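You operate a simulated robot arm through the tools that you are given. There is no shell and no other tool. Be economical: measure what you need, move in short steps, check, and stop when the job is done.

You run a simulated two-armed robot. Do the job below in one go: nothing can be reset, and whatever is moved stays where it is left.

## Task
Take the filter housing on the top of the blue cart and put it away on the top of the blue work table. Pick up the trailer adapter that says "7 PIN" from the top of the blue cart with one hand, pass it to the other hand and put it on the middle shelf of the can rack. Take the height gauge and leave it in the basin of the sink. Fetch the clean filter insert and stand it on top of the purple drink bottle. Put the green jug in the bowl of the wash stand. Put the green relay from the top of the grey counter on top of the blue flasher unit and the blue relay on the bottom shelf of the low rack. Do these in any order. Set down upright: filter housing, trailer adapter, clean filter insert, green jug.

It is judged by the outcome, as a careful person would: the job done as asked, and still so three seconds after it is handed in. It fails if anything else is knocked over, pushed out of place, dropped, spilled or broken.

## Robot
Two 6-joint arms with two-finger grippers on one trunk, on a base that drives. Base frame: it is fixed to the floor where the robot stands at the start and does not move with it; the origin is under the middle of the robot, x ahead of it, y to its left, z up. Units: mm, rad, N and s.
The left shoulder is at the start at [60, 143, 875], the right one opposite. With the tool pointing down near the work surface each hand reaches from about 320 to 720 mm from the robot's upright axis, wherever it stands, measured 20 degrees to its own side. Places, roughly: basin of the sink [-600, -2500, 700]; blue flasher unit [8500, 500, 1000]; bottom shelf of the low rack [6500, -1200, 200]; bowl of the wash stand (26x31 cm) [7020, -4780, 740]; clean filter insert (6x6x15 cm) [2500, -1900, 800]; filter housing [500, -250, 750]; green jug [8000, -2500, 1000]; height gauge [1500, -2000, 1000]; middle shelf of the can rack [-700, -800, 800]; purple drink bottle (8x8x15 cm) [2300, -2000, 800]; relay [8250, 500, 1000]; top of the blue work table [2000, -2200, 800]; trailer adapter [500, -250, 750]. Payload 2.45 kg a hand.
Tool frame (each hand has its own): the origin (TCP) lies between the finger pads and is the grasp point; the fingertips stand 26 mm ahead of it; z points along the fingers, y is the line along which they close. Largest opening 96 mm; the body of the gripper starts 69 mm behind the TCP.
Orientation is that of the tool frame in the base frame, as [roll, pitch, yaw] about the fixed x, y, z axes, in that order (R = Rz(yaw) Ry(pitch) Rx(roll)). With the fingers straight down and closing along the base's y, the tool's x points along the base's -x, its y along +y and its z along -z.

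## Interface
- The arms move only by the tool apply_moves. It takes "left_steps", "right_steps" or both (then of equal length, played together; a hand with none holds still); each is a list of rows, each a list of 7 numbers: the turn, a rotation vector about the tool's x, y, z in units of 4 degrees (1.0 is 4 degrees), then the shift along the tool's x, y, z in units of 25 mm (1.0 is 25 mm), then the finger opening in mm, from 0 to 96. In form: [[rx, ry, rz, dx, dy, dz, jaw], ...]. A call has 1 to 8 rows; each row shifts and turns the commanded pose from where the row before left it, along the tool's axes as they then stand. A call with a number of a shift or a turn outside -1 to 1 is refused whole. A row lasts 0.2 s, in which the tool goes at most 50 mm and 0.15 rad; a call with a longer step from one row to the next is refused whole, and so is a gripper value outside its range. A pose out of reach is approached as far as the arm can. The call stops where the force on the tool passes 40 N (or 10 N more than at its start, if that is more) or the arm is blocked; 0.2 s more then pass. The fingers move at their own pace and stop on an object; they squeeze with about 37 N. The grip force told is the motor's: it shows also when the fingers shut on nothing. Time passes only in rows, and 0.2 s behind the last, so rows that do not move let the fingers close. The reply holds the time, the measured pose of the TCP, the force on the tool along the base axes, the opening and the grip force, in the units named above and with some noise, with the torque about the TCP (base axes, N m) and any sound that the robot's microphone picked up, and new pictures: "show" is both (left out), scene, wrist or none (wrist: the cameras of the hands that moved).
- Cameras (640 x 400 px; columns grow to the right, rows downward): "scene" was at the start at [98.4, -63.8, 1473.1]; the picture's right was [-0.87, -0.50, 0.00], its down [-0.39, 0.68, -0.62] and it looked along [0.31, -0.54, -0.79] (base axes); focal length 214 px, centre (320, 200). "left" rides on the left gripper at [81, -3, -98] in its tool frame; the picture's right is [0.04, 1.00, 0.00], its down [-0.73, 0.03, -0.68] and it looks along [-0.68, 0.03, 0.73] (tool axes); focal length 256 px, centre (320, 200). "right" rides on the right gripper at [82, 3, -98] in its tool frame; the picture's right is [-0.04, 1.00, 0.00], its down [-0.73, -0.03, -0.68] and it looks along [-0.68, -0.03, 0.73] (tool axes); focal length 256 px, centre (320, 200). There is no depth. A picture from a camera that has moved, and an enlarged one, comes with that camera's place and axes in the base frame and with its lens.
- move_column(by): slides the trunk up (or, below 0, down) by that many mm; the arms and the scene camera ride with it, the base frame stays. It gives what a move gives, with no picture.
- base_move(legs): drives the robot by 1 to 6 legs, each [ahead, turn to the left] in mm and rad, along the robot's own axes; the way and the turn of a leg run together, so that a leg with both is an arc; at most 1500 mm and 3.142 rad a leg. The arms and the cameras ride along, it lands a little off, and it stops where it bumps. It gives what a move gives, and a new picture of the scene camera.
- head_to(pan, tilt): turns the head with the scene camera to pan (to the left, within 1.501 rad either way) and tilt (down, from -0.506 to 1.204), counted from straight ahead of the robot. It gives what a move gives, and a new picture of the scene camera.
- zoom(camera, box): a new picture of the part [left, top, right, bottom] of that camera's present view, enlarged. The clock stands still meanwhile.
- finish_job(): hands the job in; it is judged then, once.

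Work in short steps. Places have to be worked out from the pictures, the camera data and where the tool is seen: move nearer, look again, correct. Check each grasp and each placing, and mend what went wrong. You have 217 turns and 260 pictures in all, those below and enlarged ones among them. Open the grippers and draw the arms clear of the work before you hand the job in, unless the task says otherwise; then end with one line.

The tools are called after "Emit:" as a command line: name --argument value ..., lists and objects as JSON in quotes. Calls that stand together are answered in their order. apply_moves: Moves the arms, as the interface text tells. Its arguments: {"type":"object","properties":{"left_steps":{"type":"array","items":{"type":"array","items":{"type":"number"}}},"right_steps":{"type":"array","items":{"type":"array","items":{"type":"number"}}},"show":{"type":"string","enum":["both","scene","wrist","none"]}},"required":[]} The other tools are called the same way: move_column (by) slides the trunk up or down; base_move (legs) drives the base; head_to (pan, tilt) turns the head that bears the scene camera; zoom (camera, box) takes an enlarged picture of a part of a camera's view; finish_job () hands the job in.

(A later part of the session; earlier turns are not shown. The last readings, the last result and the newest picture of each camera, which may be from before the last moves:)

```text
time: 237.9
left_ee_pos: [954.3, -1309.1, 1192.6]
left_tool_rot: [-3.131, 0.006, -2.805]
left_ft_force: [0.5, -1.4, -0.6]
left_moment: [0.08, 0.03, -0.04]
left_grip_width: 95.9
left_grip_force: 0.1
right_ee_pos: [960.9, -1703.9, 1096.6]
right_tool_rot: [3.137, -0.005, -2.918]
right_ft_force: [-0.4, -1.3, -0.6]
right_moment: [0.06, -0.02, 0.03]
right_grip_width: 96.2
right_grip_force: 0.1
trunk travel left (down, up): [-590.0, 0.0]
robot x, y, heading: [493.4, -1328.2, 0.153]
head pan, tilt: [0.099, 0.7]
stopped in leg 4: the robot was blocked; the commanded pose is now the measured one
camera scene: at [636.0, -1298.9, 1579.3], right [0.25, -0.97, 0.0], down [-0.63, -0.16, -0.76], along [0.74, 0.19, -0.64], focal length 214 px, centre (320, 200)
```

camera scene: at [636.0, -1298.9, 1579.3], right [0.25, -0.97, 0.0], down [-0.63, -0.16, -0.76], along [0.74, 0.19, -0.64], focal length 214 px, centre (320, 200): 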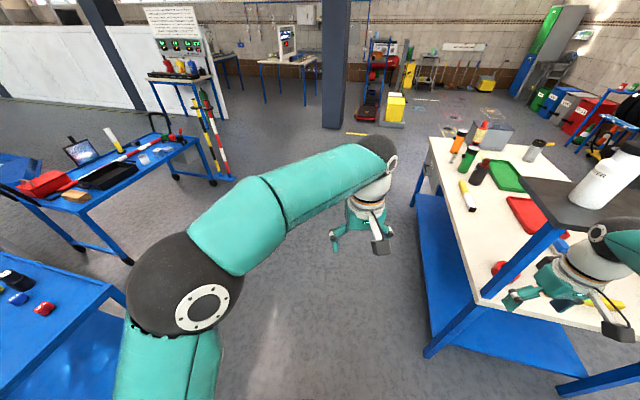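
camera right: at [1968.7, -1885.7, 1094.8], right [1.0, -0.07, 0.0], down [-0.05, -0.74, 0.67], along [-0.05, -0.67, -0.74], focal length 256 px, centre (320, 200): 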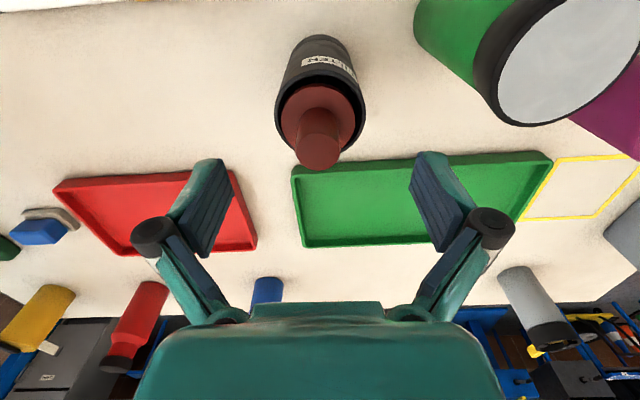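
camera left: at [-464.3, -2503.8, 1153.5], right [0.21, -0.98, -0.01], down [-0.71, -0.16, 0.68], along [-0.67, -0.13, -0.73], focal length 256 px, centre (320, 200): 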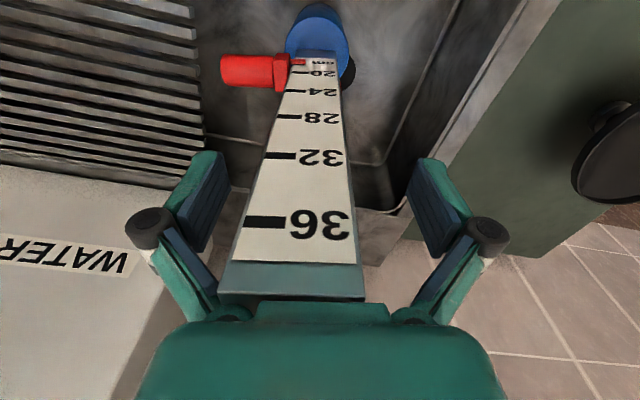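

Open floor ahead. Driving east in long legs.

Emit:
base_move --legs '[[800, 0], [0, -0.14], [1500, 0], [1000, 0]]'

Emit:
head_to --pan 0 --tilt 0.25

```text
time: 255.0
left_ee_pos: [4260.2, -1167.3, 1192.7]
left_tool_rot: [-3.129, 0.005, -2.923]
left_ft_force: [-0.1, -0.1, 0.5]
left_moment: [0.0, 0.03, -0.02]
left_grip_width: 95.9
left_grip_force: 0.0
right_ee_pos: [4216.8, -1562.1, 1096.8]
right_tool_rot: [3.139, -0.004, -3.038]
right_ft_force: [-0.1, 1.0, 0.0]
right_moment: [0.0, 0.05, -0.01]
right_grip_width: 95.7
right_grip_force: 0.2
trunk travel left (down, up): [-590.0, 0.0]
robot x, y, heading: [3799.5, -1137.2, 0.034]
head pan, tilt: [0.099, 0.7]
camera scene: at [3943.3, -1120.1, 1579.3], right [0.13, -0.99, 0.0], down [-0.64, -0.08, -0.76], along [0.76, 0.1, -0.64], focal length 214 px, centre (320, 200)
```

scene: 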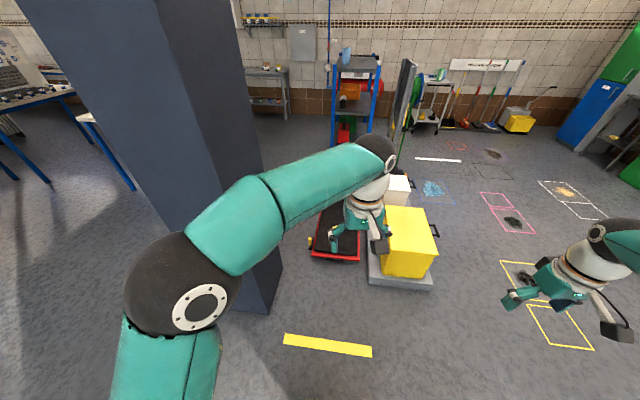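

```text
time: 255.9
left_ee_pos: [4258.6, -1167.6, 1192.8]
left_tool_rot: [-3.127, 0.005, -2.924]
left_ft_force: [-0.2, 0.2, 0.0]
left_moment: [-0.02, 0.0, -0.01]
left_grip_width: 95.9
left_grip_force: 0.1
right_ee_pos: [4216.9, -1561.5, 1098.3]
right_tool_rot: [3.141, -0.002, -3.039]
right_ft_force: [0.0, -0.1, -0.5]
right_moment: [-0.04, 0.0, 0.01]
right_grip_width: 96.1
right_grip_force: 0.3
trunk travel left (down, up): [-590.0, 0.0]
robot x, y, heading: [3798.5, -1134.4, 0.034]
head pan, tilt: [0.0, 0.25]
camera scene: at [3951.8, -1128.5, 1620.1], right [0.03, -1.0, 0.0], down [-0.25, -0.01, -0.97], along [0.97, 0.03, -0.25], focal length 214 px, centre (320, 200)
```

scene: 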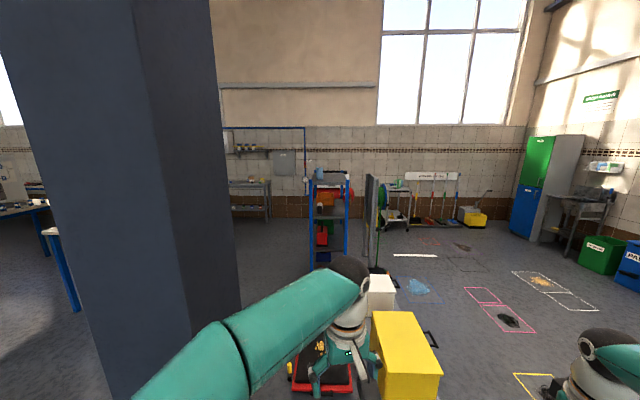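

A pillar, a creeper and a yellow trolley block the direct way; I'll detour south around them.

Emit:
base_move --legs '[[0, -0.95], [1500, 0], [150, 0], [0, 0.93], [1300, 0]]'

```text
time: 259.3
left_ee_pos: [4041.8, -1529.1, 1193.9]
left_tool_rot: [-3.13, 0.007, 2.418]
left_ft_force: [-1.2, -1.5, -0.9]
left_moment: [0.04, -0.08, 0.02]
left_grip_width: 96.0
left_grip_force: 0.0
right_ee_pos: [3699.8, -1726.6, 1097.5]
right_tool_rot: [3.137, -0.003, 2.307]
right_ft_force: [-0.8, -1.6, 0.0]
right_moment: [0.06, -0.04, -0.02]
right_grip_width: 95.9
right_grip_force: 0.0
trunk travel left (down, up): [-590.0, 0.0]
robot x, y, heading: [3827.5, -1112.0, -0.903]
head pan, tilt: [0.0, 0.25]
stopped in leg 2: the robot was blocked; the commanded pose is now the measured one
camera scene: at [3920.2, -1235.3, 1620.2], right [-0.79, -0.62, 0.0], down [-0.15, 0.2, -0.97], along [0.6, -0.76, -0.25], focal length 214 px, centre (320, 200)
```

scene: 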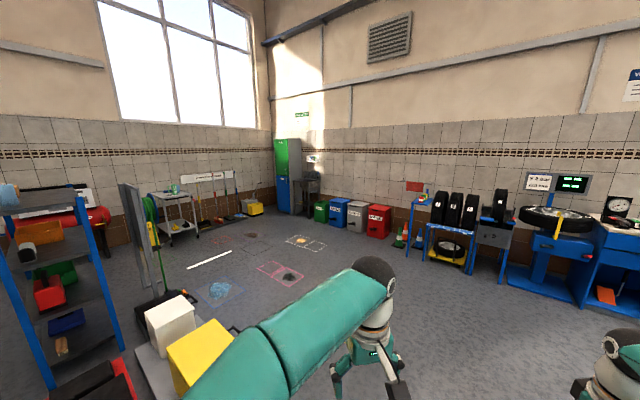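

Retrying the drive to pass just south of the trolley while avoiding the floor spots.

Emit:
base_move --legs '[[1390, 0], [0, 0.45], [0, 0.42]]'

Emit:
head_to --pan 0 --tilt 0.45

```text
time: 269.6
left_ee_pos: [5122.8, -2322.1, 1196.2]
left_tool_rot: [-3.123, 0.007, -3.026]
left_ft_force: [1.1, -0.1, -0.4]
left_moment: [-0.07, -0.01, 0.0]
left_grip_width: 95.8
left_grip_force: 0.1
right_ee_pos: [5041.9, -2710.8, 1101.2]
right_tool_rot: [-3.14, -0.006, -3.136]
right_ft_force: [0.2, 0.5, -0.9]
right_moment: [-0.08, -0.03, 0.02]
right_grip_width: 95.9
right_grip_force: 0.2
trunk travel left (down, up): [-590.0, 0.0]
robot x, y, heading: [4671.5, -2250.2, -0.069]
head pan, tilt: [0.0, 0.25]
stopped in leg 3: the robot was blocked; the commanded pose is now the measured one
camera scene: at [4822.0, -2252.5, 1620.3], right [-0.07, -1.0, 0.0], down [-0.25, 0.01, -0.97], along [0.97, -0.07, -0.25], focal length 214 px, centre (320, 200)
```

scene: 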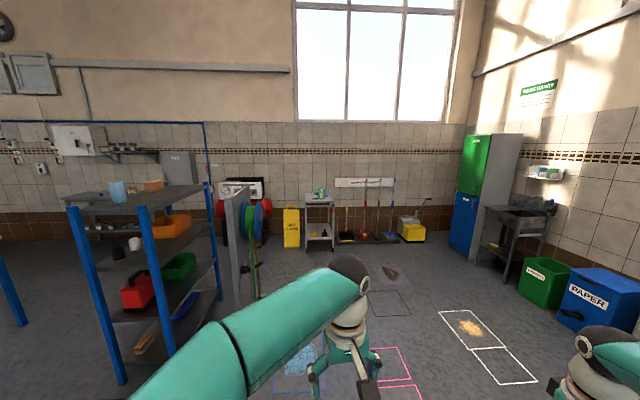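

```text
time: 270.3
left_ee_pos: [5121.3, -2326.9, 1193.5]
left_tool_rot: [-3.128, 0.007, -3.026]
left_ft_force: [-1.1, -0.6, -0.4]
left_moment: [0.0, 0.01, -0.01]
left_grip_width: 95.9
left_grip_force: 0.1
right_ee_pos: [5043.1, -2714.8, 1099.5]
right_tool_rot: [3.141, -0.006, -3.135]
right_ft_force: [0.4, 0.8, 0.3]
right_moment: [0.0, 0.0, 0.0]
right_grip_width: 95.9
right_grip_force: 0.1
trunk travel left (down, up): [-590.0, 0.0]
robot x, y, heading: [4668.9, -2248.8, -0.073]
head pan, tilt: [0.0, 0.45]
camera scene: at [4820.6, -2257.4, 1601.6], right [-0.07, -1.0, 0.0], down [-0.43, 0.03, -0.9], along [0.9, -0.07, -0.44], focal length 214 px, centre (320, 200)
```

scene: 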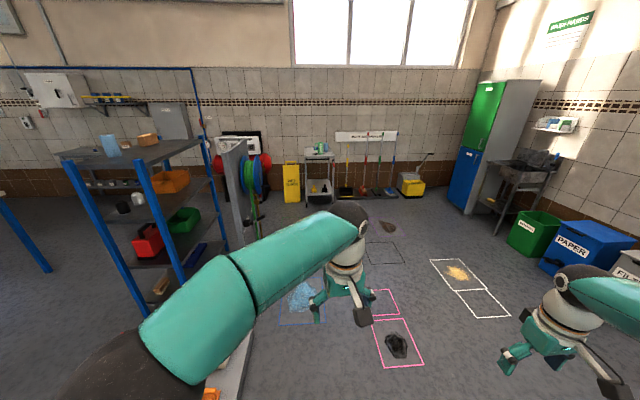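

Green jug is on the grey trolley ahead; driving there between the floor spots.

Emit:
base_move --legs '[[0, -0.2], [1050, 0], [0, 0.26], [1400, 0]]'

```text
time: 284.2
left_ee_pos: [7524.9, -2655.3, 1195.1]
left_tool_rot: [-3.127, 0.008, -3.001]
left_ft_force: [0.5, -0.2, -0.8]
left_moment: [-0.01, 0.03, 0.01]
left_grip_width: 96.1
left_grip_force: 0.0
right_ee_pos: [7456.3, -3044.7, 1098.7]
right_tool_rot: [3.14, -0.006, -3.112]
right_ft_force: [0.4, -0.1, 0.3]
right_moment: [-0.01, -0.01, -0.03]
right_grip_width: 96.2
right_grip_force: 0.1
trunk travel left (down, up): [-590.0, 0.0]
robot x, y, heading: [7074.8, -2587.7, -0.047]
head pan, tilt: [0.0, 0.45]
camera scene: at [7222.0, -2592.9, 1601.5], right [-0.05, -1.0, 0.0], down [-0.44, 0.02, -0.9], along [0.9, -0.04, -0.44], focal length 214 px, centre (320, 200)
```

scene: 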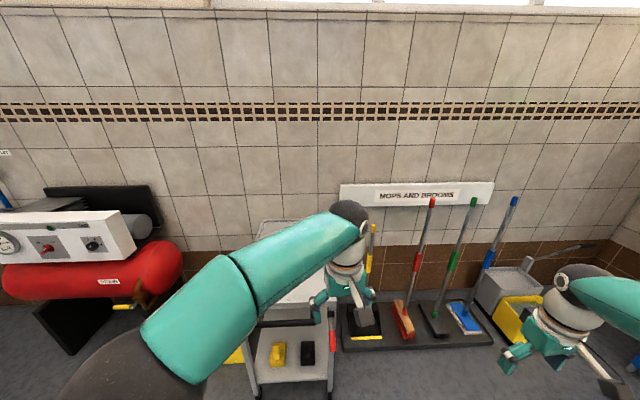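

The left arm hides the trolley top; using the left wrist camera.

Emit:
zoom --camera "left" --box '[0, 0, 640, 400]'

```text
1.00 times, centred on (320, 200) of left (not enlarged: the box is as wide or as high as the picture)
camera zoom: at [7444.2, -2670.6, 1293.6], right [-0.18, 0.98, -0.01], down [0.72, 0.14, 0.68], along [0.67, 0.11, -0.73], focal length 256 px, centre (320, 200)
```

zoom: 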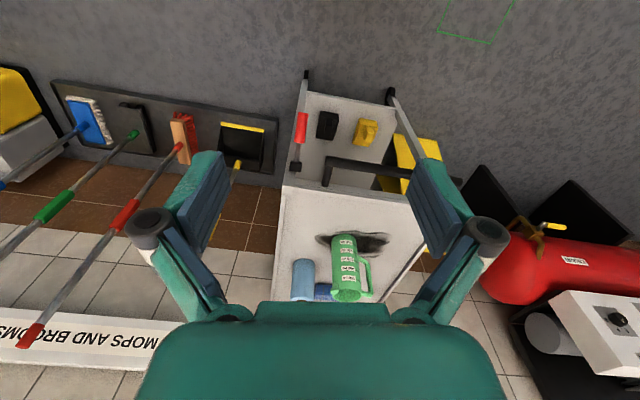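

Jug stands at about (7990,-2515), trolley top ≈870, rim ≈1005, handle on the +y side. Driving 330 mm closer.

Emit:
base_move --legs '[[330, 0.03]]'

Emit:
zoom --camera "left" --box '[0, 0, 640, 400]'

```text
time: 286.4
left_ee_pos: [7850.4, -2649.1, 1194.8]
left_tool_rot: [-3.128, 0.005, -2.964]
left_ft_force: [0.4, -0.3, 0.2]
left_moment: [0.01, 0.04, 0.0]
left_grip_width: 95.9
left_grip_force: 0.1
right_ee_pos: [7794.1, -3039.2, 1099.8]
right_tool_rot: [3.14, -0.008, -3.075]
right_ft_force: [1.0, 0.2, -0.9]
right_moment: [-0.03, 0.01, 0.01]
right_grip_width: 95.7
right_grip_force: 0.1
trunk travel left (down, up): [-590.0, 0.0]
robot x, y, heading: [7388.1, -2597.0, -0.01]
head pan, tilt: [0.0, 0.45]
camera scene: at [7545.0, -2597.7, 1601.4], right [-0.01, -1.0, 0.0], down [-0.44, 0.0, -0.9], along [0.9, -0.01, -0.44], focal length 214 px, centre (320, 200)
```

scene: 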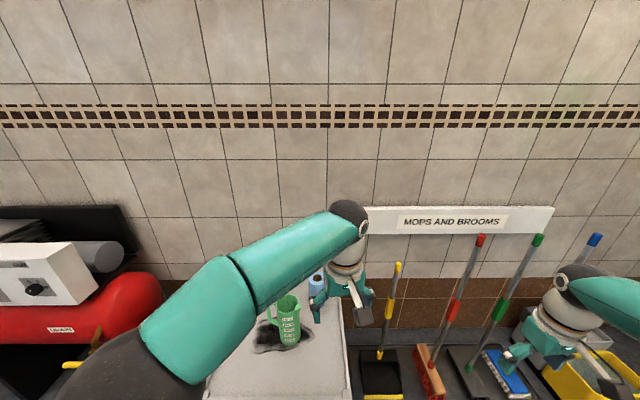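

```text
1.00 times, centred on (320, 200) of left (not enlarged: the box is as wide or as high as the picture)
camera zoom: at [7769.7, -2665.9, 1293.8], right [-0.22, 0.98, -0.01], down [0.71, 0.17, 0.68], along [0.67, 0.14, -0.73], focal length 256 px, centre (320, 200)
```

zoom: 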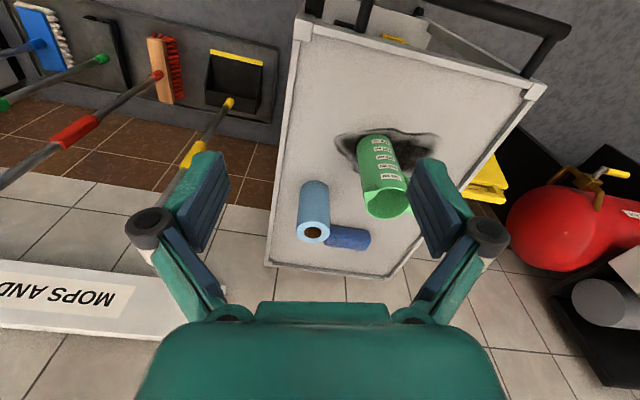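

Jug centre ≈(8012,-2502), rim z≈989, diameter ≈80. I'll yaw the left hand ~80° so the fingers close along x, avoiding handle and spout.

Emit:
apply_moves --left_steps '[[0, 0, -1, 0, 0, 0, 96], [0, 0, -1, 0, 0, 0, 96], [0, 0, -1, 0, 0, 0, 96], [0, 0, -1, 0, 0, 0, 96], [0, 0, -1, 0, 0, 0, 96], [0, 0, -1, 0, 0, 0, 96], [0, 0, -1, 0, 0, 0, 96], [0, 0, -1, 0, 0, 0, 96]]' --show "none"

Emit:
apply_moves --left_steps '[[0, 0, -1, 0, 0, 0, 96], [0, 0, -1, 0, 0, 0, 96], [0, 0, -1, 0, 0, 0, 96], [0, 0, -1, 0, 0, 0, 96], [0, 0, -1, 0, 0, 0, 96], [0, 0, -1, 0, 0, 0, 96], [0, 0, -1, 0, 0, 0, 96], [0, 0, -1, 0, 0, 0, 96]]' --show "none"

Emit:
apply_moves --left_steps '[[0, 0, -1, 0, 0, 0, 96], [0, 0, -1, 0, 0, 0, 96], [0, 0, -1, 0, 0, 0, 96], [0, 0, -0.9, 0, 0, 0, 96]]' --show "wrist"

```text
time: 288.2
left_ee_pos: [7849.5, -2647.9, 1196.3]
left_tool_rot: [-3.125, -0.004, -2.404]
left_ft_force: [1.2, -0.4, -0.7]
left_moment: [-0.03, 0.02, -0.01]
left_grip_width: 95.8
left_grip_force: 0.0
right_ee_pos: [7793.3, -3040.4, 1100.6]
right_tool_rot: [3.141, -0.007, -3.075]
right_ft_force: [-0.7, 0.3, -0.9]
right_moment: [-0.01, 0.03, -0.02]
right_grip_width: 96.0
right_grip_force: 0.1
trunk travel left (down, up): [-590.0, 0.0]
robot x, y, heading: [7388.1, -2600.0, -0.008]
head pan, tilt: [0.0, 0.45]
```

```text
time: 290.0
left_ee_pos: [7848.6, -2648.5, 1196.9]
left_tool_rot: [-3.13, -0.008, -1.846]
left_ft_force: [0.1, 0.6, 0.1]
left_moment: [-0.02, 0.01, -0.01]
left_grip_width: 96.1
left_grip_force: 0.0
right_ee_pos: [7792.8, -3039.4, 1101.1]
right_tool_rot: [3.139, -0.007, -3.076]
right_ft_force: [1.1, -0.2, 0.3]
right_moment: [-0.01, 0.0, 0.03]
right_grip_width: 95.8
right_grip_force: 0.0
trunk travel left (down, up): [-590.0, 0.0]
robot x, y, heading: [7391.6, -2595.5, -0.011]
head pan, tilt: [0.0, 0.45]
```

```text
time: 291.0
left_ee_pos: [7848.8, -2648.7, 1196.2]
left_tool_rot: [-3.133, -0.013, -1.574]
left_ft_force: [0.1, 0.4, 0.0]
left_moment: [0.01, 0.01, -0.01]
left_grip_width: 96.0
left_grip_force: 0.0
right_ee_pos: [7794.2, -3040.4, 1099.4]
right_tool_rot: [3.139, -0.005, -3.076]
right_ft_force: [0.9, -0.1, 0.0]
right_moment: [-0.01, 0.01, 0.01]
right_grip_width: 96.0
right_grip_force: 0.0
trunk travel left (down, up): [-590.0, 0.0]
robot x, y, heading: [7391.3, -2600.3, -0.009]
head pan, tilt: [0.0, 0.45]
camera left: at [7851.4, -2729.6, 1296.1], right [-1.0, -0.04, -0.01], down [-0.03, 0.74, 0.67], along [-0.02, 0.67, -0.74], focal length 256 px, centre (320, 200)
```

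left: 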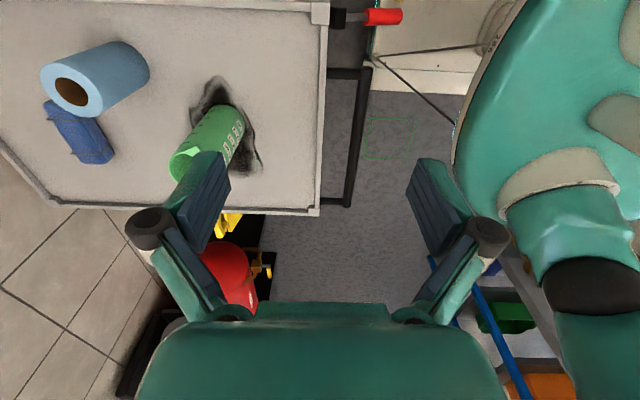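

Moving over the jug at z≈1085.

Emit:
apply_moves --left_steps '[[0, 0, 0, -0.735, -0.815, 0.5, 96], [0, 0, 0, -0.735, -0.815, 0.5, 96], [0, 0, 0, -0.735, -0.815, 0.5, 96], [0, 0, 0, -0.735, -0.815, 0.5, 96], [0, 0, 0, -0.735, -0.815, 0.5, 96], [0, 0, 0, -0.735, -0.815, 0.5, 96], [0, 0, 0, -0.735, -0.815, 0.5, 96], [0, 0, 0, -0.735, -0.815, 0.5, 96]]' --show "both"

```text
time: 292.8
left_ee_pos: [8014.2, -2502.8, 1095.7]
left_tool_rot: [-3.133, -0.011, -1.575]
left_ft_force: [1.4, 0.1, 0.1]
left_moment: [-0.07, 0.03, 0.01]
left_grip_width: 96.1
left_grip_force: 0.1
right_ee_pos: [7795.2, -3041.7, 1100.1]
right_tool_rot: [3.14, -0.005, -3.077]
right_ft_force: [0.6, 0.1, -0.5]
right_moment: [-0.04, 0.04, 0.03]
right_grip_width: 96.1
right_grip_force: 0.0
trunk travel left (down, up): [-590.0, 0.0]
robot x, y, heading: [7389.3, -2602.4, -0.006]
head pan, tilt: [0.0, 0.45]
camera scene: at [7545.2, -2597.5, 1601.4], right [-0.01, -1.0, 0.0], down [-0.44, 0.0, -0.9], along [0.9, -0.01, -0.44], focal length 214 px, centre (320, 200)
camera left: at [8016.7, -2583.3, 1195.7], right [-1.0, -0.04, -0.01], down [-0.03, 0.74, 0.67], along [-0.02, 0.67, -0.74], focal length 256 px, centre (320, 200)
```

scene: 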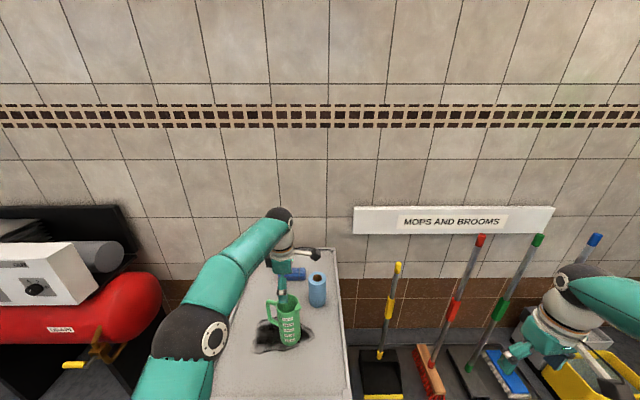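
left: 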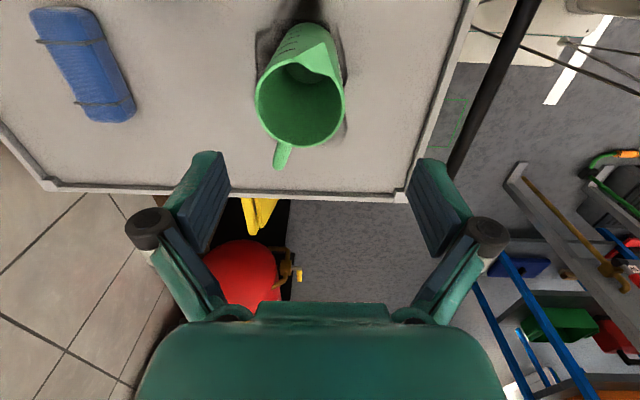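

Rim centre refined to about (8029,-2505). Shifting 15 mm and descending to just above the rim for a check.

Emit:
apply_moves --left_steps '[[0, 0, 0, 0.08, -0.6, 0.5, 96], [0, 0, 0, 0, 0, 1, 96], [0, 0, 0, 0, 0, 1, 96], [0, 0, 0, 0, 0, 0.4, 96]]' --show "wrist"

```text
time: 293.8
left_ee_pos: [8029.6, -2506.9, 1023.8]
left_tool_rot: [-3.133, -0.012, -1.575]
left_ft_force: [-0.1, 0.4, 0.4]
left_moment: [0.01, 0.0, 0.0]
left_grip_width: 95.9
left_grip_force: 0.1
right_ee_pos: [7793.8, -3040.1, 1100.8]
right_tool_rot: [3.138, -0.007, -3.075]
right_ft_force: [-0.2, -0.2, -0.1]
right_moment: [0.01, -0.01, 0.03]
right_grip_width: 96.2
right_grip_force: 0.2
trunk travel left (down, up): [-590.0, 0.0]
robot x, y, heading: [7388.9, -2598.8, -0.015]
head pan, tilt: [0.0, 0.45]
camera left: at [8031.6, -2588.3, 1124.1], right [-1.0, -0.04, -0.01], down [-0.03, 0.74, 0.67], along [-0.02, 0.67, -0.74], focal length 256 px, centre (320, 200)
```

left: 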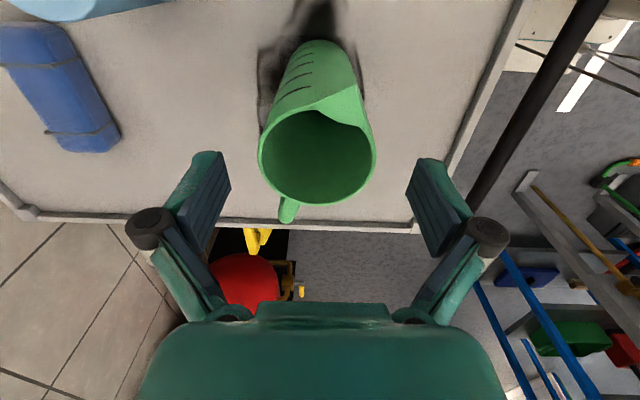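

Well centred. Descending to grip below the rim and closing.

Emit:
apply_moves --left_steps '[[0, 0, 0, -0.12, 0, 0.8, 96], [0, 0, 0, 0, 0, 0.8, 96], [0, 0, 0, 0, 0, 0.75, 96], [0, 0, 0, 0, 0, 0, 70], [0, 0, 0, 0, 0, 0, 50], [0, 0, 0, 0, 0, 0, 40], [0, 0, 0, 0, 0, 0, 40]]' --show "wrist"

```text
time: 295.4
left_ee_pos: [8029.8, -2504.4, 964.0]
left_tool_rot: [-3.133, -0.01, -1.574]
left_ft_force: [0.6, 0.5, 1.4]
left_moment: [-0.03, -0.11, -0.02]
left_grip_width: 68.0
left_grip_force: 37.2
right_ee_pos: [7793.6, -3041.1, 1100.4]
right_tool_rot: [3.139, -0.005, -3.075]
right_ft_force: [-0.3, 0.4, 0.3]
right_moment: [0.01, -0.02, -0.01]
right_grip_width: 96.0
right_grip_force: 0.2
trunk travel left (down, up): [-590.0, 0.0]
robot x, y, heading: [7389.0, -2596.6, -0.014]
head pan, tilt: [0.0, 0.45]
camera left: at [8031.6, -2585.2, 1064.8], right [-1.0, -0.04, -0.01], down [-0.03, 0.74, 0.67], along [-0.02, 0.67, -0.74], focal length 256 px, centre (320, 200)
```

left: 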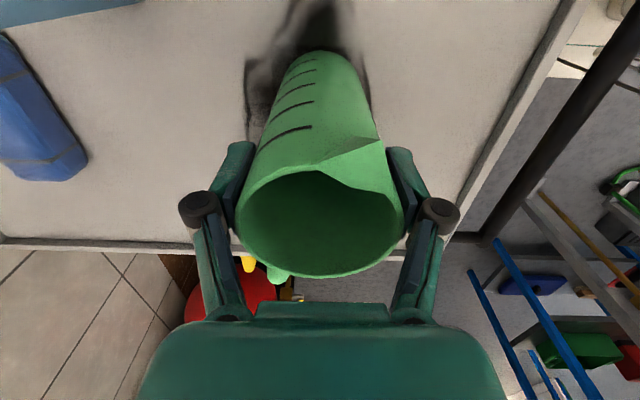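

Gripped. Lifting and drawing back.

Emit:
apply_moves --left_steps '[[0, 0, 0, 0, 0, -0.5, 40], [0, 0, 0, 0, 0, -1, 40], [0, 0, 0, 0, 0, -1, 40], [0, 0, 0, 0, 0, -1, 40], [0, 0, 0, 0, 0.5, -1, 40], [0, 0, 0, 0, 1, -1, 40], [0, 0, 0, 0, 1, 0, 40], [0, 0, 0, 0, 1, 0, 40]]' --show "wrist"

Emit:
head_to --pan -1.3 --tilt 0.35

```text
time: 297.2
left_ee_pos: [7940.3, -2503.3, 1102.3]
left_tool_rot: [-3.133, -0.013, -1.576]
left_ft_force: [0.0, 0.1, -0.9]
left_moment: [-0.05, -0.04, 0.0]
left_grip_width: 67.9
left_grip_force: 37.4
right_ee_pos: [7793.5, -3040.5, 1100.5]
right_tool_rot: [3.139, -0.006, -3.076]
right_ft_force: [-0.6, -0.2, 0.9]
right_moment: [-0.01, -0.05, 0.0]
right_grip_width: 96.0
right_grip_force: 0.1
trunk travel left (down, up): [-590.0, 0.0]
robot x, y, heading: [7390.6, -2595.2, -0.009]
head pan, tilt: [0.0, 0.45]
camera left: at [7941.9, -2583.9, 1202.0], right [-1.0, -0.04, -0.01], down [-0.03, 0.74, 0.67], along [-0.02, 0.67, -0.74], focal length 256 px, centre (320, 200)
```

left: 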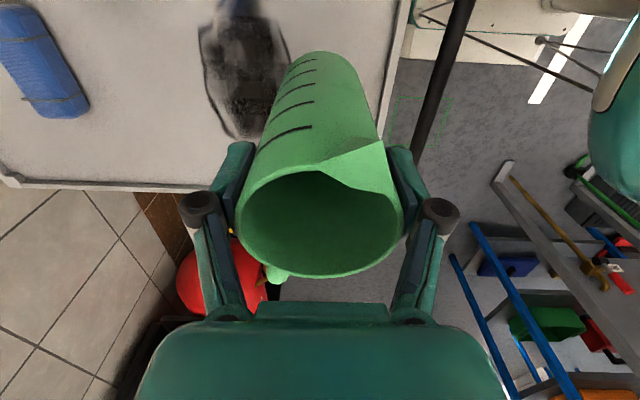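

```text
time: 298.6
left_ee_pos: [7941.3, -2502.8, 1102.2]
left_tool_rot: [-3.132, -0.012, -1.574]
left_ft_force: [0.5, 0.7, -2.5]
left_moment: [-0.03, -0.01, -0.01]
left_grip_width: 68.1
left_grip_force: 36.6
right_ee_pos: [7793.2, -3040.7, 1099.5]
right_tool_rot: [3.14, -0.006, -3.077]
right_ft_force: [-0.1, -0.4, 0.6]
right_moment: [0.0, -0.03, 0.0]
right_grip_width: 95.9
right_grip_force: 0.2
trunk travel left (down, up): [-590.0, 0.0]
robot x, y, heading: [7390.6, -2598.0, -0.01]
head pan, tilt: [-1.3, 0.351]
camera scene: at [7476.1, -2687.0, 1610.8], right [-0.97, -0.26, 0.0], down [-0.09, 0.33, -0.94], along [0.24, -0.91, -0.34], focal length 214 px, centre (320, 200)
```

scene: 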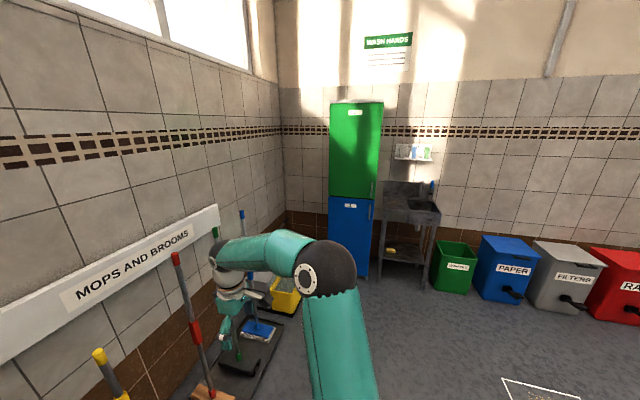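

Wash stand is ahead on the far wall at about (7020,-4780). Backing out and driving there, avoiding a brown floor spot.

Emit:
base_move --legs '[[-450, 0], [0, -0.8], [0, -0.75], [1250, 0]]'

```text
time: 304.9
left_ee_pos: [7275.8, -3034.2, 1102.6]
left_tool_rot: [-3.133, -0.009, -2.65]
left_ft_force: [-1.0, -0.2, -1.8]
left_moment: [0.04, -0.09, 0.0]
left_grip_width: 68.0
left_grip_force: 37.0
right_ee_pos: [6731.8, -3159.1, 1099.9]
right_tool_rot: [3.137, -0.003, 2.132]
right_ft_force: [-0.8, -0.4, -0.9]
right_moment: [0.01, -0.08, 0.0]
right_grip_width: 96.1
right_grip_force: 0.1
trunk travel left (down, up): [-590.0, 0.0]
robot x, y, heading: [6975.2, -2570.8, -1.113]
head pan, tilt: [-1.3, 0.351]
stopped in leg 3: the robot was blocked; the commanded pose is now the measured one
camera scene: at [6925.1, -2687.8, 1610.4], right [-0.66, 0.75, 0.0], down [0.26, 0.23, -0.94], along [-0.7, -0.62, -0.35], focal length 214 px, centre (320, 200)
```

scene: 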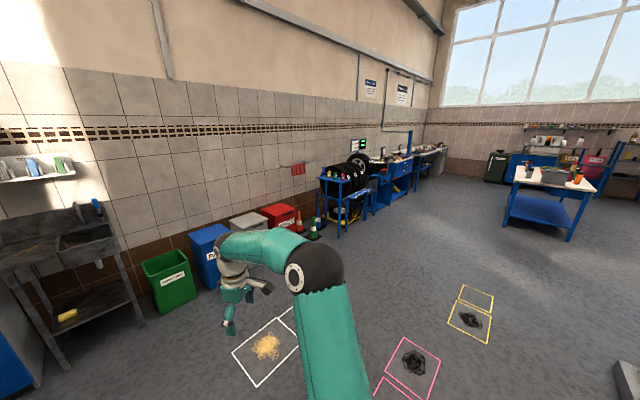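

Continuing the turn and driving south.

Emit:
base_move --legs '[[0, -0.48], [1200, 0]]'

Emit:
head_to --pan 0 --tilt 0.6

```text
time: 312.7
left_ee_pos: [6954.7, -4331.6, 1103.3]
left_tool_rot: [-3.134, -0.012, 3.115]
left_ft_force: [0.7, -0.7, -1.3]
left_moment: [0.03, 0.02, -0.01]
left_grip_width: 67.7
left_grip_force: 37.3
right_ee_pos: [6419.7, -4171.9, 1100.0]
right_tool_rot: [3.141, -0.003, 1.612]
right_ft_force: [0.5, 0.2, -0.1]
right_moment: [-0.02, 0.0, -0.05]
right_grip_width: 95.9
right_grip_force: 0.1
trunk travel left (down, up): [-590.0, 0.0]
robot x, y, heading: [6918.1, -3776.2, -1.636]
head pan, tilt: [-1.3, 0.351]
camera scene: at [6823.6, -3857.8, 1610.7], right [-0.21, 0.98, 0.0], down [0.34, 0.07, -0.94], along [-0.92, -0.19, -0.34], focal length 214 px, centre (320, 200)
```

scene: 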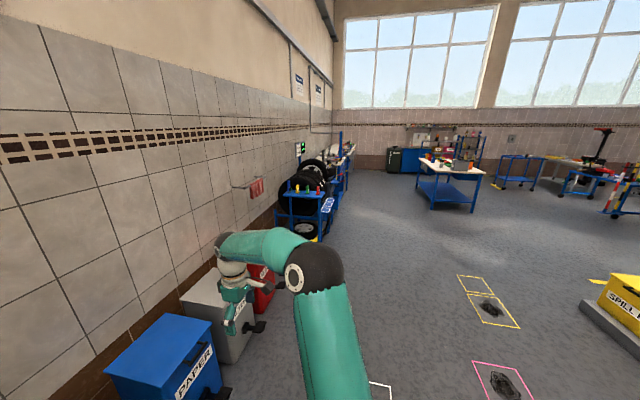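

```text
time: 314.1
left_ee_pos: [6955.7, -4331.9, 1104.8]
left_tool_rot: [-3.134, -0.013, 3.115]
left_ft_force: [0.3, -0.2, -0.5]
left_moment: [0.06, 0.05, 0.02]
left_grip_width: 67.9
left_grip_force: 37.3
right_ee_pos: [6419.5, -4171.3, 1102.6]
right_tool_rot: [3.141, -0.003, 1.613]
right_ft_force: [0.2, 0.5, 0.1]
right_moment: [-0.01, 0.0, 0.02]
right_grip_width: 95.9
right_grip_force: 0.1
trunk travel left (down, up): [-590.0, 0.0]
robot x, y, heading: [6918.5, -3781.1, -1.638]
head pan, tilt: [0.0, 0.6]
camera scene: at [6909.1, -3926.2, 1588.0], right [-1.0, 0.06, 0.0], down [0.04, 0.56, -0.82], along [-0.05, -0.82, -0.57], focal length 214 px, centre (320, 200)
```

scene: 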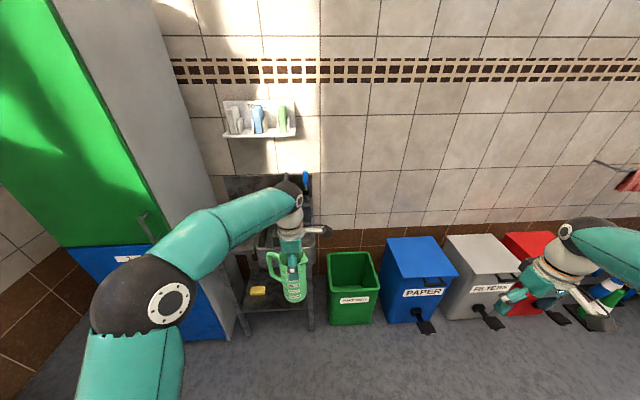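

Zooming on the wash stand.

Emit:
zoom --camera "scene" --box '[210, 160, 370, 340]'

Emit:
zoom --camera "left" --box '[0, 0, 640, 400]'

```text
2.22 times, centred on (290, 250) of scene
camera zoom: at [6909.1, -3926.2, 1588.0], right [-1.0, 0.06, 0.0], down [0.04, 0.56, -0.82], along [-0.05, -0.82, -0.57], focal length 477 px, centre (387, 89)
```

zoom: 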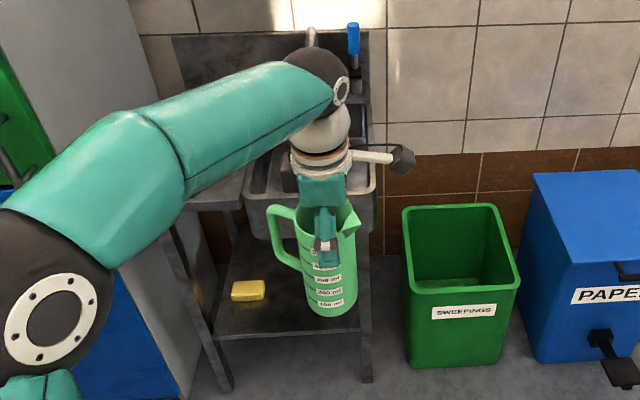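

```text
1.00 times, centred on (320, 200) of left (not enlarged: the box is as wide or as high as the picture)
camera zoom: at [6874.6, -4332.8, 1202.8], right [-0.01, 1.0, -0.01], down [0.74, 0.02, 0.67], along [0.67, 0.0, -0.74], focal length 256 px, centre (320, 200)
```

zoom: 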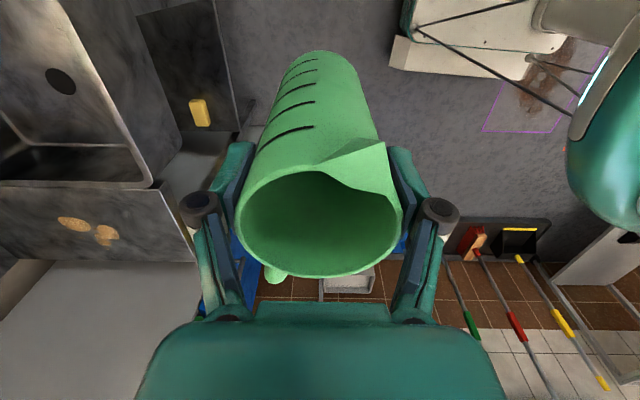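

Bowl centre ≈(7025,-4788), interior front edge y≈-4640; a faucet is at the back. I'll aim for (7000,-4730). Driving 370 mm forward.

Emit:
base_move --legs '[[370, 0]]'

Emit:
zoom --camera "left" --box '[0, 0, 640, 400]'

```text
time: 316.5
left_ee_pos: [6929.8, -4706.0, 1101.9]
left_tool_rot: [-3.134, -0.011, 3.113]
left_ft_force: [0.2, -0.2, -0.6]
left_moment: [0.02, 0.03, 0.0]
left_grip_width: 67.9
left_grip_force: 37.1
right_ee_pos: [6394.4, -4544.6, 1102.4]
right_tool_rot: [3.14, -0.006, 1.61]
right_ft_force: [0.7, -1.1, 1.4]
right_moment: [0.01, -0.02, 0.02]
right_grip_width: 96.0
right_grip_force: 0.0
trunk travel left (down, up): [-590.0, 0.0]
robot x, y, heading: [6894.5, -4152.0, -1.635]
head pan, tilt: [0.0, 0.6]
camera scene: at [6885.0, -4300.8, 1587.8], right [-1.0, 0.07, 0.0], down [0.04, 0.57, -0.82], along [-0.05, -0.82, -0.57], focal length 214 px, centre (320, 200)
```

scene: 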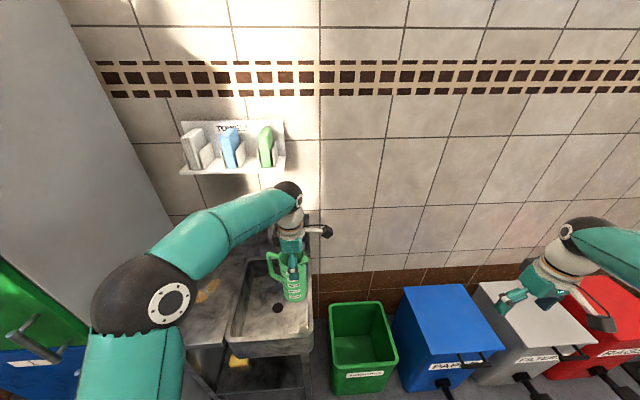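

```text
1.00 times, centred on (320, 200) of left (not enlarged: the box is as wide or as high as the picture)
camera zoom: at [6849.8, -4707.0, 1202.4], right [-0.01, 1.0, -0.01], down [0.74, 0.01, 0.67], along [0.67, 0.0, -0.74], focal length 256 px, centre (320, 200)
```

zoom: 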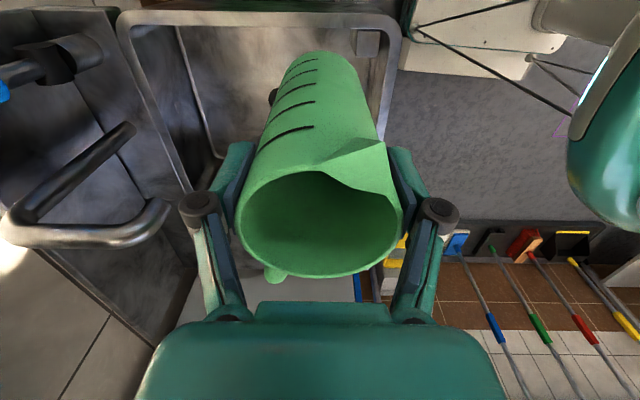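

Faucet spout tip is at about (7010,-4850). Moving to (7000,-4713) and lowering part way.

Emit:
apply_moves --left_steps '[[0, 0, 0, -0.93, -0.08, 0, 40], [0, 0, 0, -0.93, -0.08, 0, 40], [0, 0, 0, -0.93, -0.08, 0, 40], [0, 0, 0, 0, 0, 1, 40], [0, 0, 0, 0, 0, 1, 40], [0, 0, 0, 0, 0, 1, 40], [0, 0, 0, 0, 0, 1, 40]]' --show "both"

```text
time: 318.1
left_ee_pos: [6997.8, -4714.5, 1001.6]
left_tool_rot: [-3.134, -0.013, 3.113]
left_ft_force: [-0.3, -0.6, -0.5]
left_moment: [0.02, 0.02, 0.01]
left_grip_width: 67.6
left_grip_force: 37.2
right_ee_pos: [6395.9, -4543.9, 1102.1]
right_tool_rot: [3.14, -0.004, 1.61]
right_ft_force: [-0.1, 0.3, -0.7]
right_moment: [0.02, 0.0, 0.0]
right_grip_width: 96.1
right_grip_force: 0.1
trunk travel left (down, up): [-590.0, 0.0]
robot x, y, heading: [6895.3, -4149.9, -1.634]
head pan, tilt: [0.0, 0.6]
camera scene: at [6885.4, -4300.1, 1587.9], right [-1.0, 0.07, 0.0], down [0.04, 0.56, -0.82], along [-0.05, -0.82, -0.57], focal length 214 px, centre (320, 200)
camera left: at [6917.5, -4716.0, 1100.9], right [-0.01, 1.0, -0.01], down [0.74, 0.01, 0.67], along [0.67, 0.0, -0.74], focal length 256 px, centre (320, 200)
```

scene: 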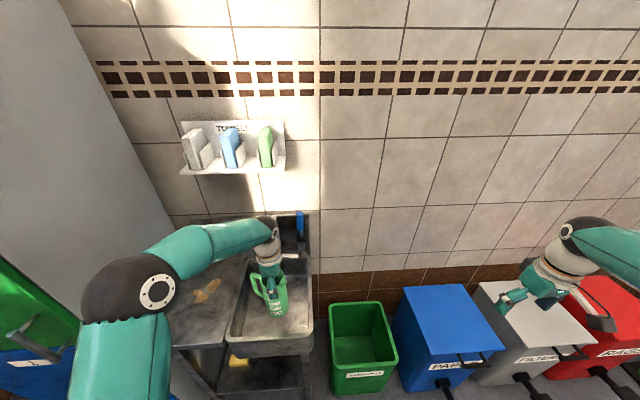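
left: 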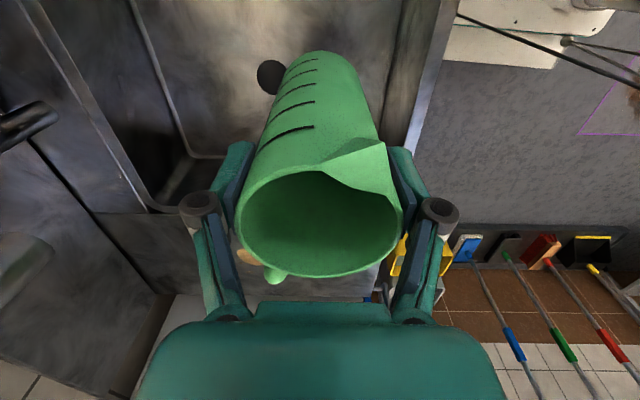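

Shifting 12 mm back from the front wall and lowering further into the bowl.

Emit:
apply_moves --left_steps '[[0, 0, 0, 0, -0.5, 0.5, 40], [0, 0, 0, 0, 0, 1, 40], [0, 0, 0, 0, 0, 1, 40], [0, 0, 0, 0, 0, 1, 40], [0, 0, 0, 0, 0, 0.5, 40], [0, 0, 0, 0, 0, 0.4, 40], [0, 0, 0, 0, 0, 0.4, 40], [0, 0, 0, 0, 0, 0.3, 40]]' --show "wrist"

```text
time: 319.9
left_ee_pos: [6995.4, -4726.8, 875.7]
left_tool_rot: [-3.132, -0.013, 3.113]
left_ft_force: [-0.9, 1.9, 17.5]
left_moment: [0.05, -0.03, 0.05]
left_grip_width: 68.4
left_grip_force: 36.7
right_ee_pos: [6394.4, -4543.4, 1102.5]
right_tool_rot: [3.138, -0.004, 1.611]
right_ft_force: [-0.3, -0.7, -0.6]
right_moment: [0.0, 0.0, 0.0]
right_grip_width: 95.8
right_grip_force: 0.1
trunk travel left (down, up): [-590.0, 0.0]
robot x, y, heading: [6895.3, -4152.0, -1.635]
head pan, tilt: [0.0, 0.6]
camera left: at [6914.7, -4728.4, 975.8], right [-0.01, 1.0, -0.01], down [0.74, 0.02, 0.67], along [0.67, 0.0, -0.74], focal length 256 px, centre (320, 200)
```

left: 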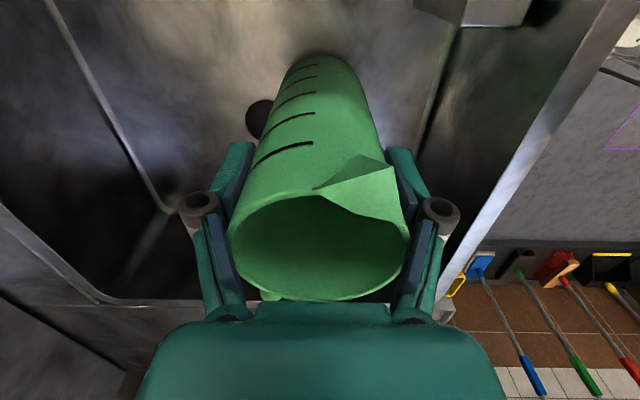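

Contact on the bowl floor. Easing up slightly, opening to 86, and rising.

Emit:
apply_moves --left_steps '[[0, 0, 0, 0, 0, -0.1, 68], [0, 0, 0, 0, 0, 0, 78], [0, 0, 0, 0, 0, 0, 86], [0, 0, 0, 0, 0, 0, 86], [0, 0, 0, 0, 0, -0.6, 86], [0, 0, 0, 0, 0, -1, 86], [0, 0, 0, 0, 0, -1, 86], [0, 0, 0, 0, 0, -1, 86]]' --show "wrist"

```text
time: 321.7
left_ee_pos: [6998.3, -4727.5, 968.6]
left_tool_rot: [-3.132, -0.011, 3.113]
left_ft_force: [0.4, -0.9, 0.0]
left_moment: [0.01, -0.02, 0.02]
left_grip_width: 86.2
left_grip_force: 0.0
right_ee_pos: [6394.6, -4542.5, 1102.3]
right_tool_rot: [3.14, -0.003, 1.611]
right_ft_force: [0.1, 0.3, 0.5]
right_moment: [0.01, 0.02, 0.0]
right_grip_width: 96.1
right_grip_force: 0.0
trunk travel left (down, up): [-590.0, 0.0]
robot x, y, heading: [6894.6, -4155.3, -1.64]
head pan, tilt: [0.0, 0.6]
camera left: at [6918.2, -4727.0, 1068.0], right [-0.01, 1.0, -0.01], down [0.74, 0.01, 0.67], along [0.67, 0.0, -0.74], focal length 256 px, centre (320, 200)
```

left: 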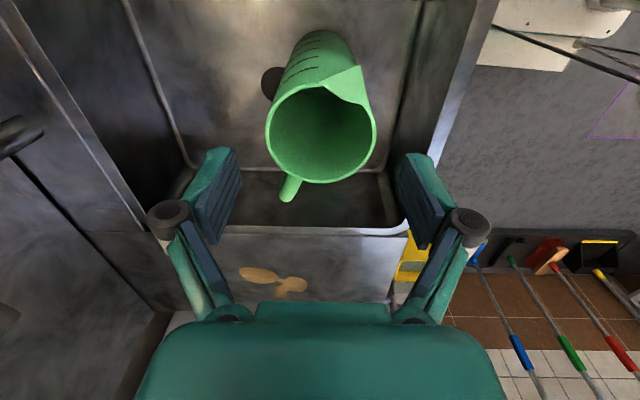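

Jug stands in the bowl. Raising the hand, backing away, and turning north to find the grey counter.

Emit:
apply_moves --left_steps '[[0, 0, 0, 0, 0, -1, 96], [0, 0, 0, 0, 0, -1, 96], [0, 0, 0, 0, 0, -1, 96], [0, 0, 0, 0, 0, -1, 96], [0, 0, 0, 0, 0, -1, 96]]' --show "none"

Emit:
base_move --legs '[[-900, 0], [0, 1.0], [0, 1.0], [0, 0.7]]'

Emit:
head_to --pan 0.3 --tilt 0.25

```text
time: 322.9
left_ee_pos: [6998.6, -4723.9, 1096.2]
left_tool_rot: [-3.134, -0.011, 3.114]
left_ft_force: [-0.2, -0.8, -0.1]
left_moment: [0.0, 0.04, 0.01]
left_grip_width: 96.0
left_grip_force: 0.0
right_ee_pos: [6395.0, -4542.3, 1103.0]
right_tool_rot: [3.138, -0.002, 1.609]
right_ft_force: [-1.2, 0.2, -0.1]
right_moment: [-0.03, -0.02, -0.02]
right_grip_width: 96.2
right_grip_force: 0.0
trunk travel left (down, up): [-590.0, 0.0]
robot x, y, heading: [6893.4, -4151.0, -1.639]
head pan, tilt: [0.0, 0.6]
```

```text
time: 331.5
left_ee_pos: [7527.7, -3394.3, 1093.1]
left_tool_rot: [-3.133, -0.017, -2.002]
left_ft_force: [0.1, 1.0, -0.2]
left_moment: [-0.06, 0.08, -0.02]
left_grip_width: 96.0
left_grip_force: 0.1
right_ee_pos: [7126.0, -3878.0, 1104.9]
right_tool_rot: [-3.14, -0.004, 2.782]
right_ft_force: [1.0, -0.2, 0.5]
right_moment: [-0.07, 0.07, -0.01]
right_grip_width: 96.1
right_grip_force: 0.0
trunk travel left (down, up): [-590.0, 0.0]
robot x, y, heading: [6935.7, -3310.5, -0.439]
head pan, tilt: [0.0, 0.6]
stopped in leg 3: the robot was blocked; the commanded pose is now the measured one
camera scene: at [7071.9, -3371.4, 1587.9], right [-0.43, -0.9, 0.0], down [-0.51, 0.24, -0.82], along [0.74, -0.35, -0.57], focal length 214 px, centre (320, 200)
```

scene: 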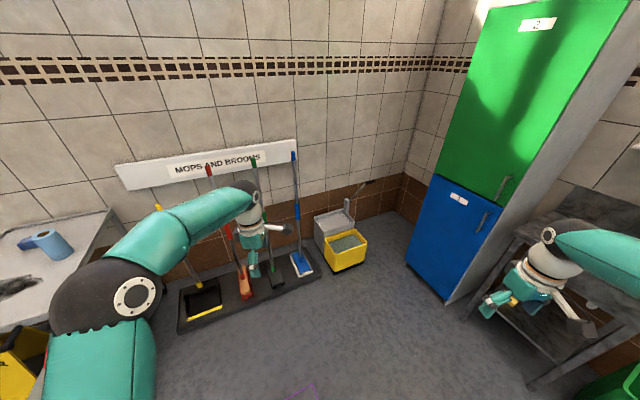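

```text
time: 332.4
left_ee_pos: [7526.1, -3397.0, 1093.4]
left_tool_rot: [-3.132, -0.012, -2.003]
left_ft_force: [-0.6, 0.1, 0.3]
left_moment: [0.01, 0.01, 0.0]
left_grip_width: 96.2
left_grip_force: 0.0
right_ee_pos: [7126.0, -3880.0, 1104.7]
right_tool_rot: [-3.141, -0.002, 2.781]
right_ft_force: [0.1, 0.1, 0.6]
right_moment: [-0.03, 0.0, -0.01]
right_grip_width: 96.0
right_grip_force: 0.1
trunk travel left (down, up): [-590.0, 0.0]
robot x, y, heading: [6931.4, -3316.7, -0.437]
head pan, tilt: [0.3, 0.25]
camera scene: at [7082.0, -3350.3, 1620.1], right [-0.14, -0.99, 0.0], down [-0.25, 0.03, -0.97], along [0.96, -0.14, -0.25], focal length 214 px, centre (320, 200)
```

scene: 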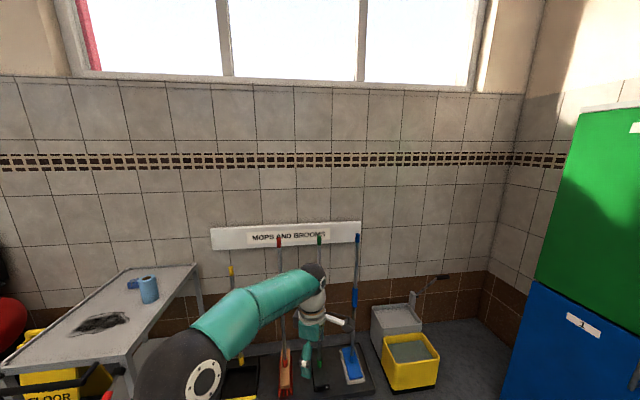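

Continuing to turn left toward north to see the way.

Emit:
base_move --legs '[[0, 0.9], [0, 0.9]]'

Emit:
head_to --pan 0 --tilt 0.3

```text
time: 336.7
left_ee_pos: [7197.2, -2775.2, 1094.6]
left_tool_rot: [-3.134, -0.016, -0.747]
left_ft_force: [0.0, -0.1, -0.5]
left_moment: [-0.03, -0.04, 0.02]
left_grip_width: 96.3
left_grip_force: 0.0
right_ee_pos: [7534.1, -3306.3, 1105.2]
right_tool_rot: [-3.138, -0.002, -2.247]
right_ft_force: [-0.9, 0.5, 0.4]
right_moment: [-0.07, -0.07, -0.01]
right_grip_width: 95.9
right_grip_force: 0.1
trunk travel left (down, up): [-590.0, 0.0]
robot x, y, heading: [6977.8, -3352.0, 0.846]
head pan, tilt: [0.3, 0.25]
stopped in leg 2: the robot was blocked; the commanded pose is now the measured one
camera scene: at [7048.2, -3215.7, 1620.0], right [0.91, -0.41, 0.0], down [-0.1, -0.23, -0.97], along [0.4, 0.88, -0.25], focal length 214 px, centre (320, 200)
```

scene: 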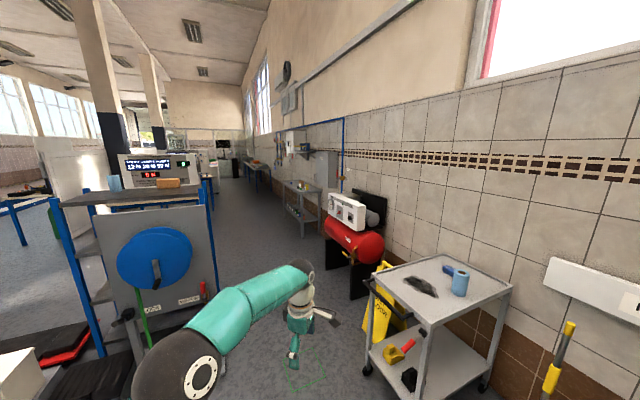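

```text
time: 337.5
left_ee_pos: [7199.2, -2777.9, 1096.3]
left_tool_rot: [-3.13, -0.013, -0.746]
left_ft_force: [-0.2, -0.5, 0.3]
left_moment: [-0.05, -0.03, -0.01]
left_grip_width: 96.0
left_grip_force: 0.0
right_ee_pos: [7535.2, -3308.5, 1105.1]
right_tool_rot: [3.141, -0.001, -2.246]
right_ft_force: [0.1, -0.3, 0.1]
right_moment: [-0.03, -0.06, -0.01]
right_grip_width: 95.9
right_grip_force: 0.0
trunk travel left (down, up): [-590.0, 0.0]
robot x, y, heading: [6975.0, -3348.5, 0.848]
head pan, tilt: [0.0, 0.3]
camera scene: at [7073.6, -3234.4, 1615.5], right [0.75, -0.66, 0.0], down [-0.2, -0.22, -0.96], along [0.63, 0.72, -0.3], focal length 214 px, centre (320, 200)
```

scene: 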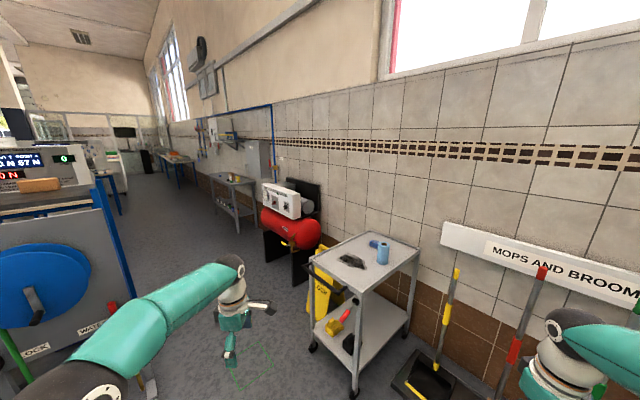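

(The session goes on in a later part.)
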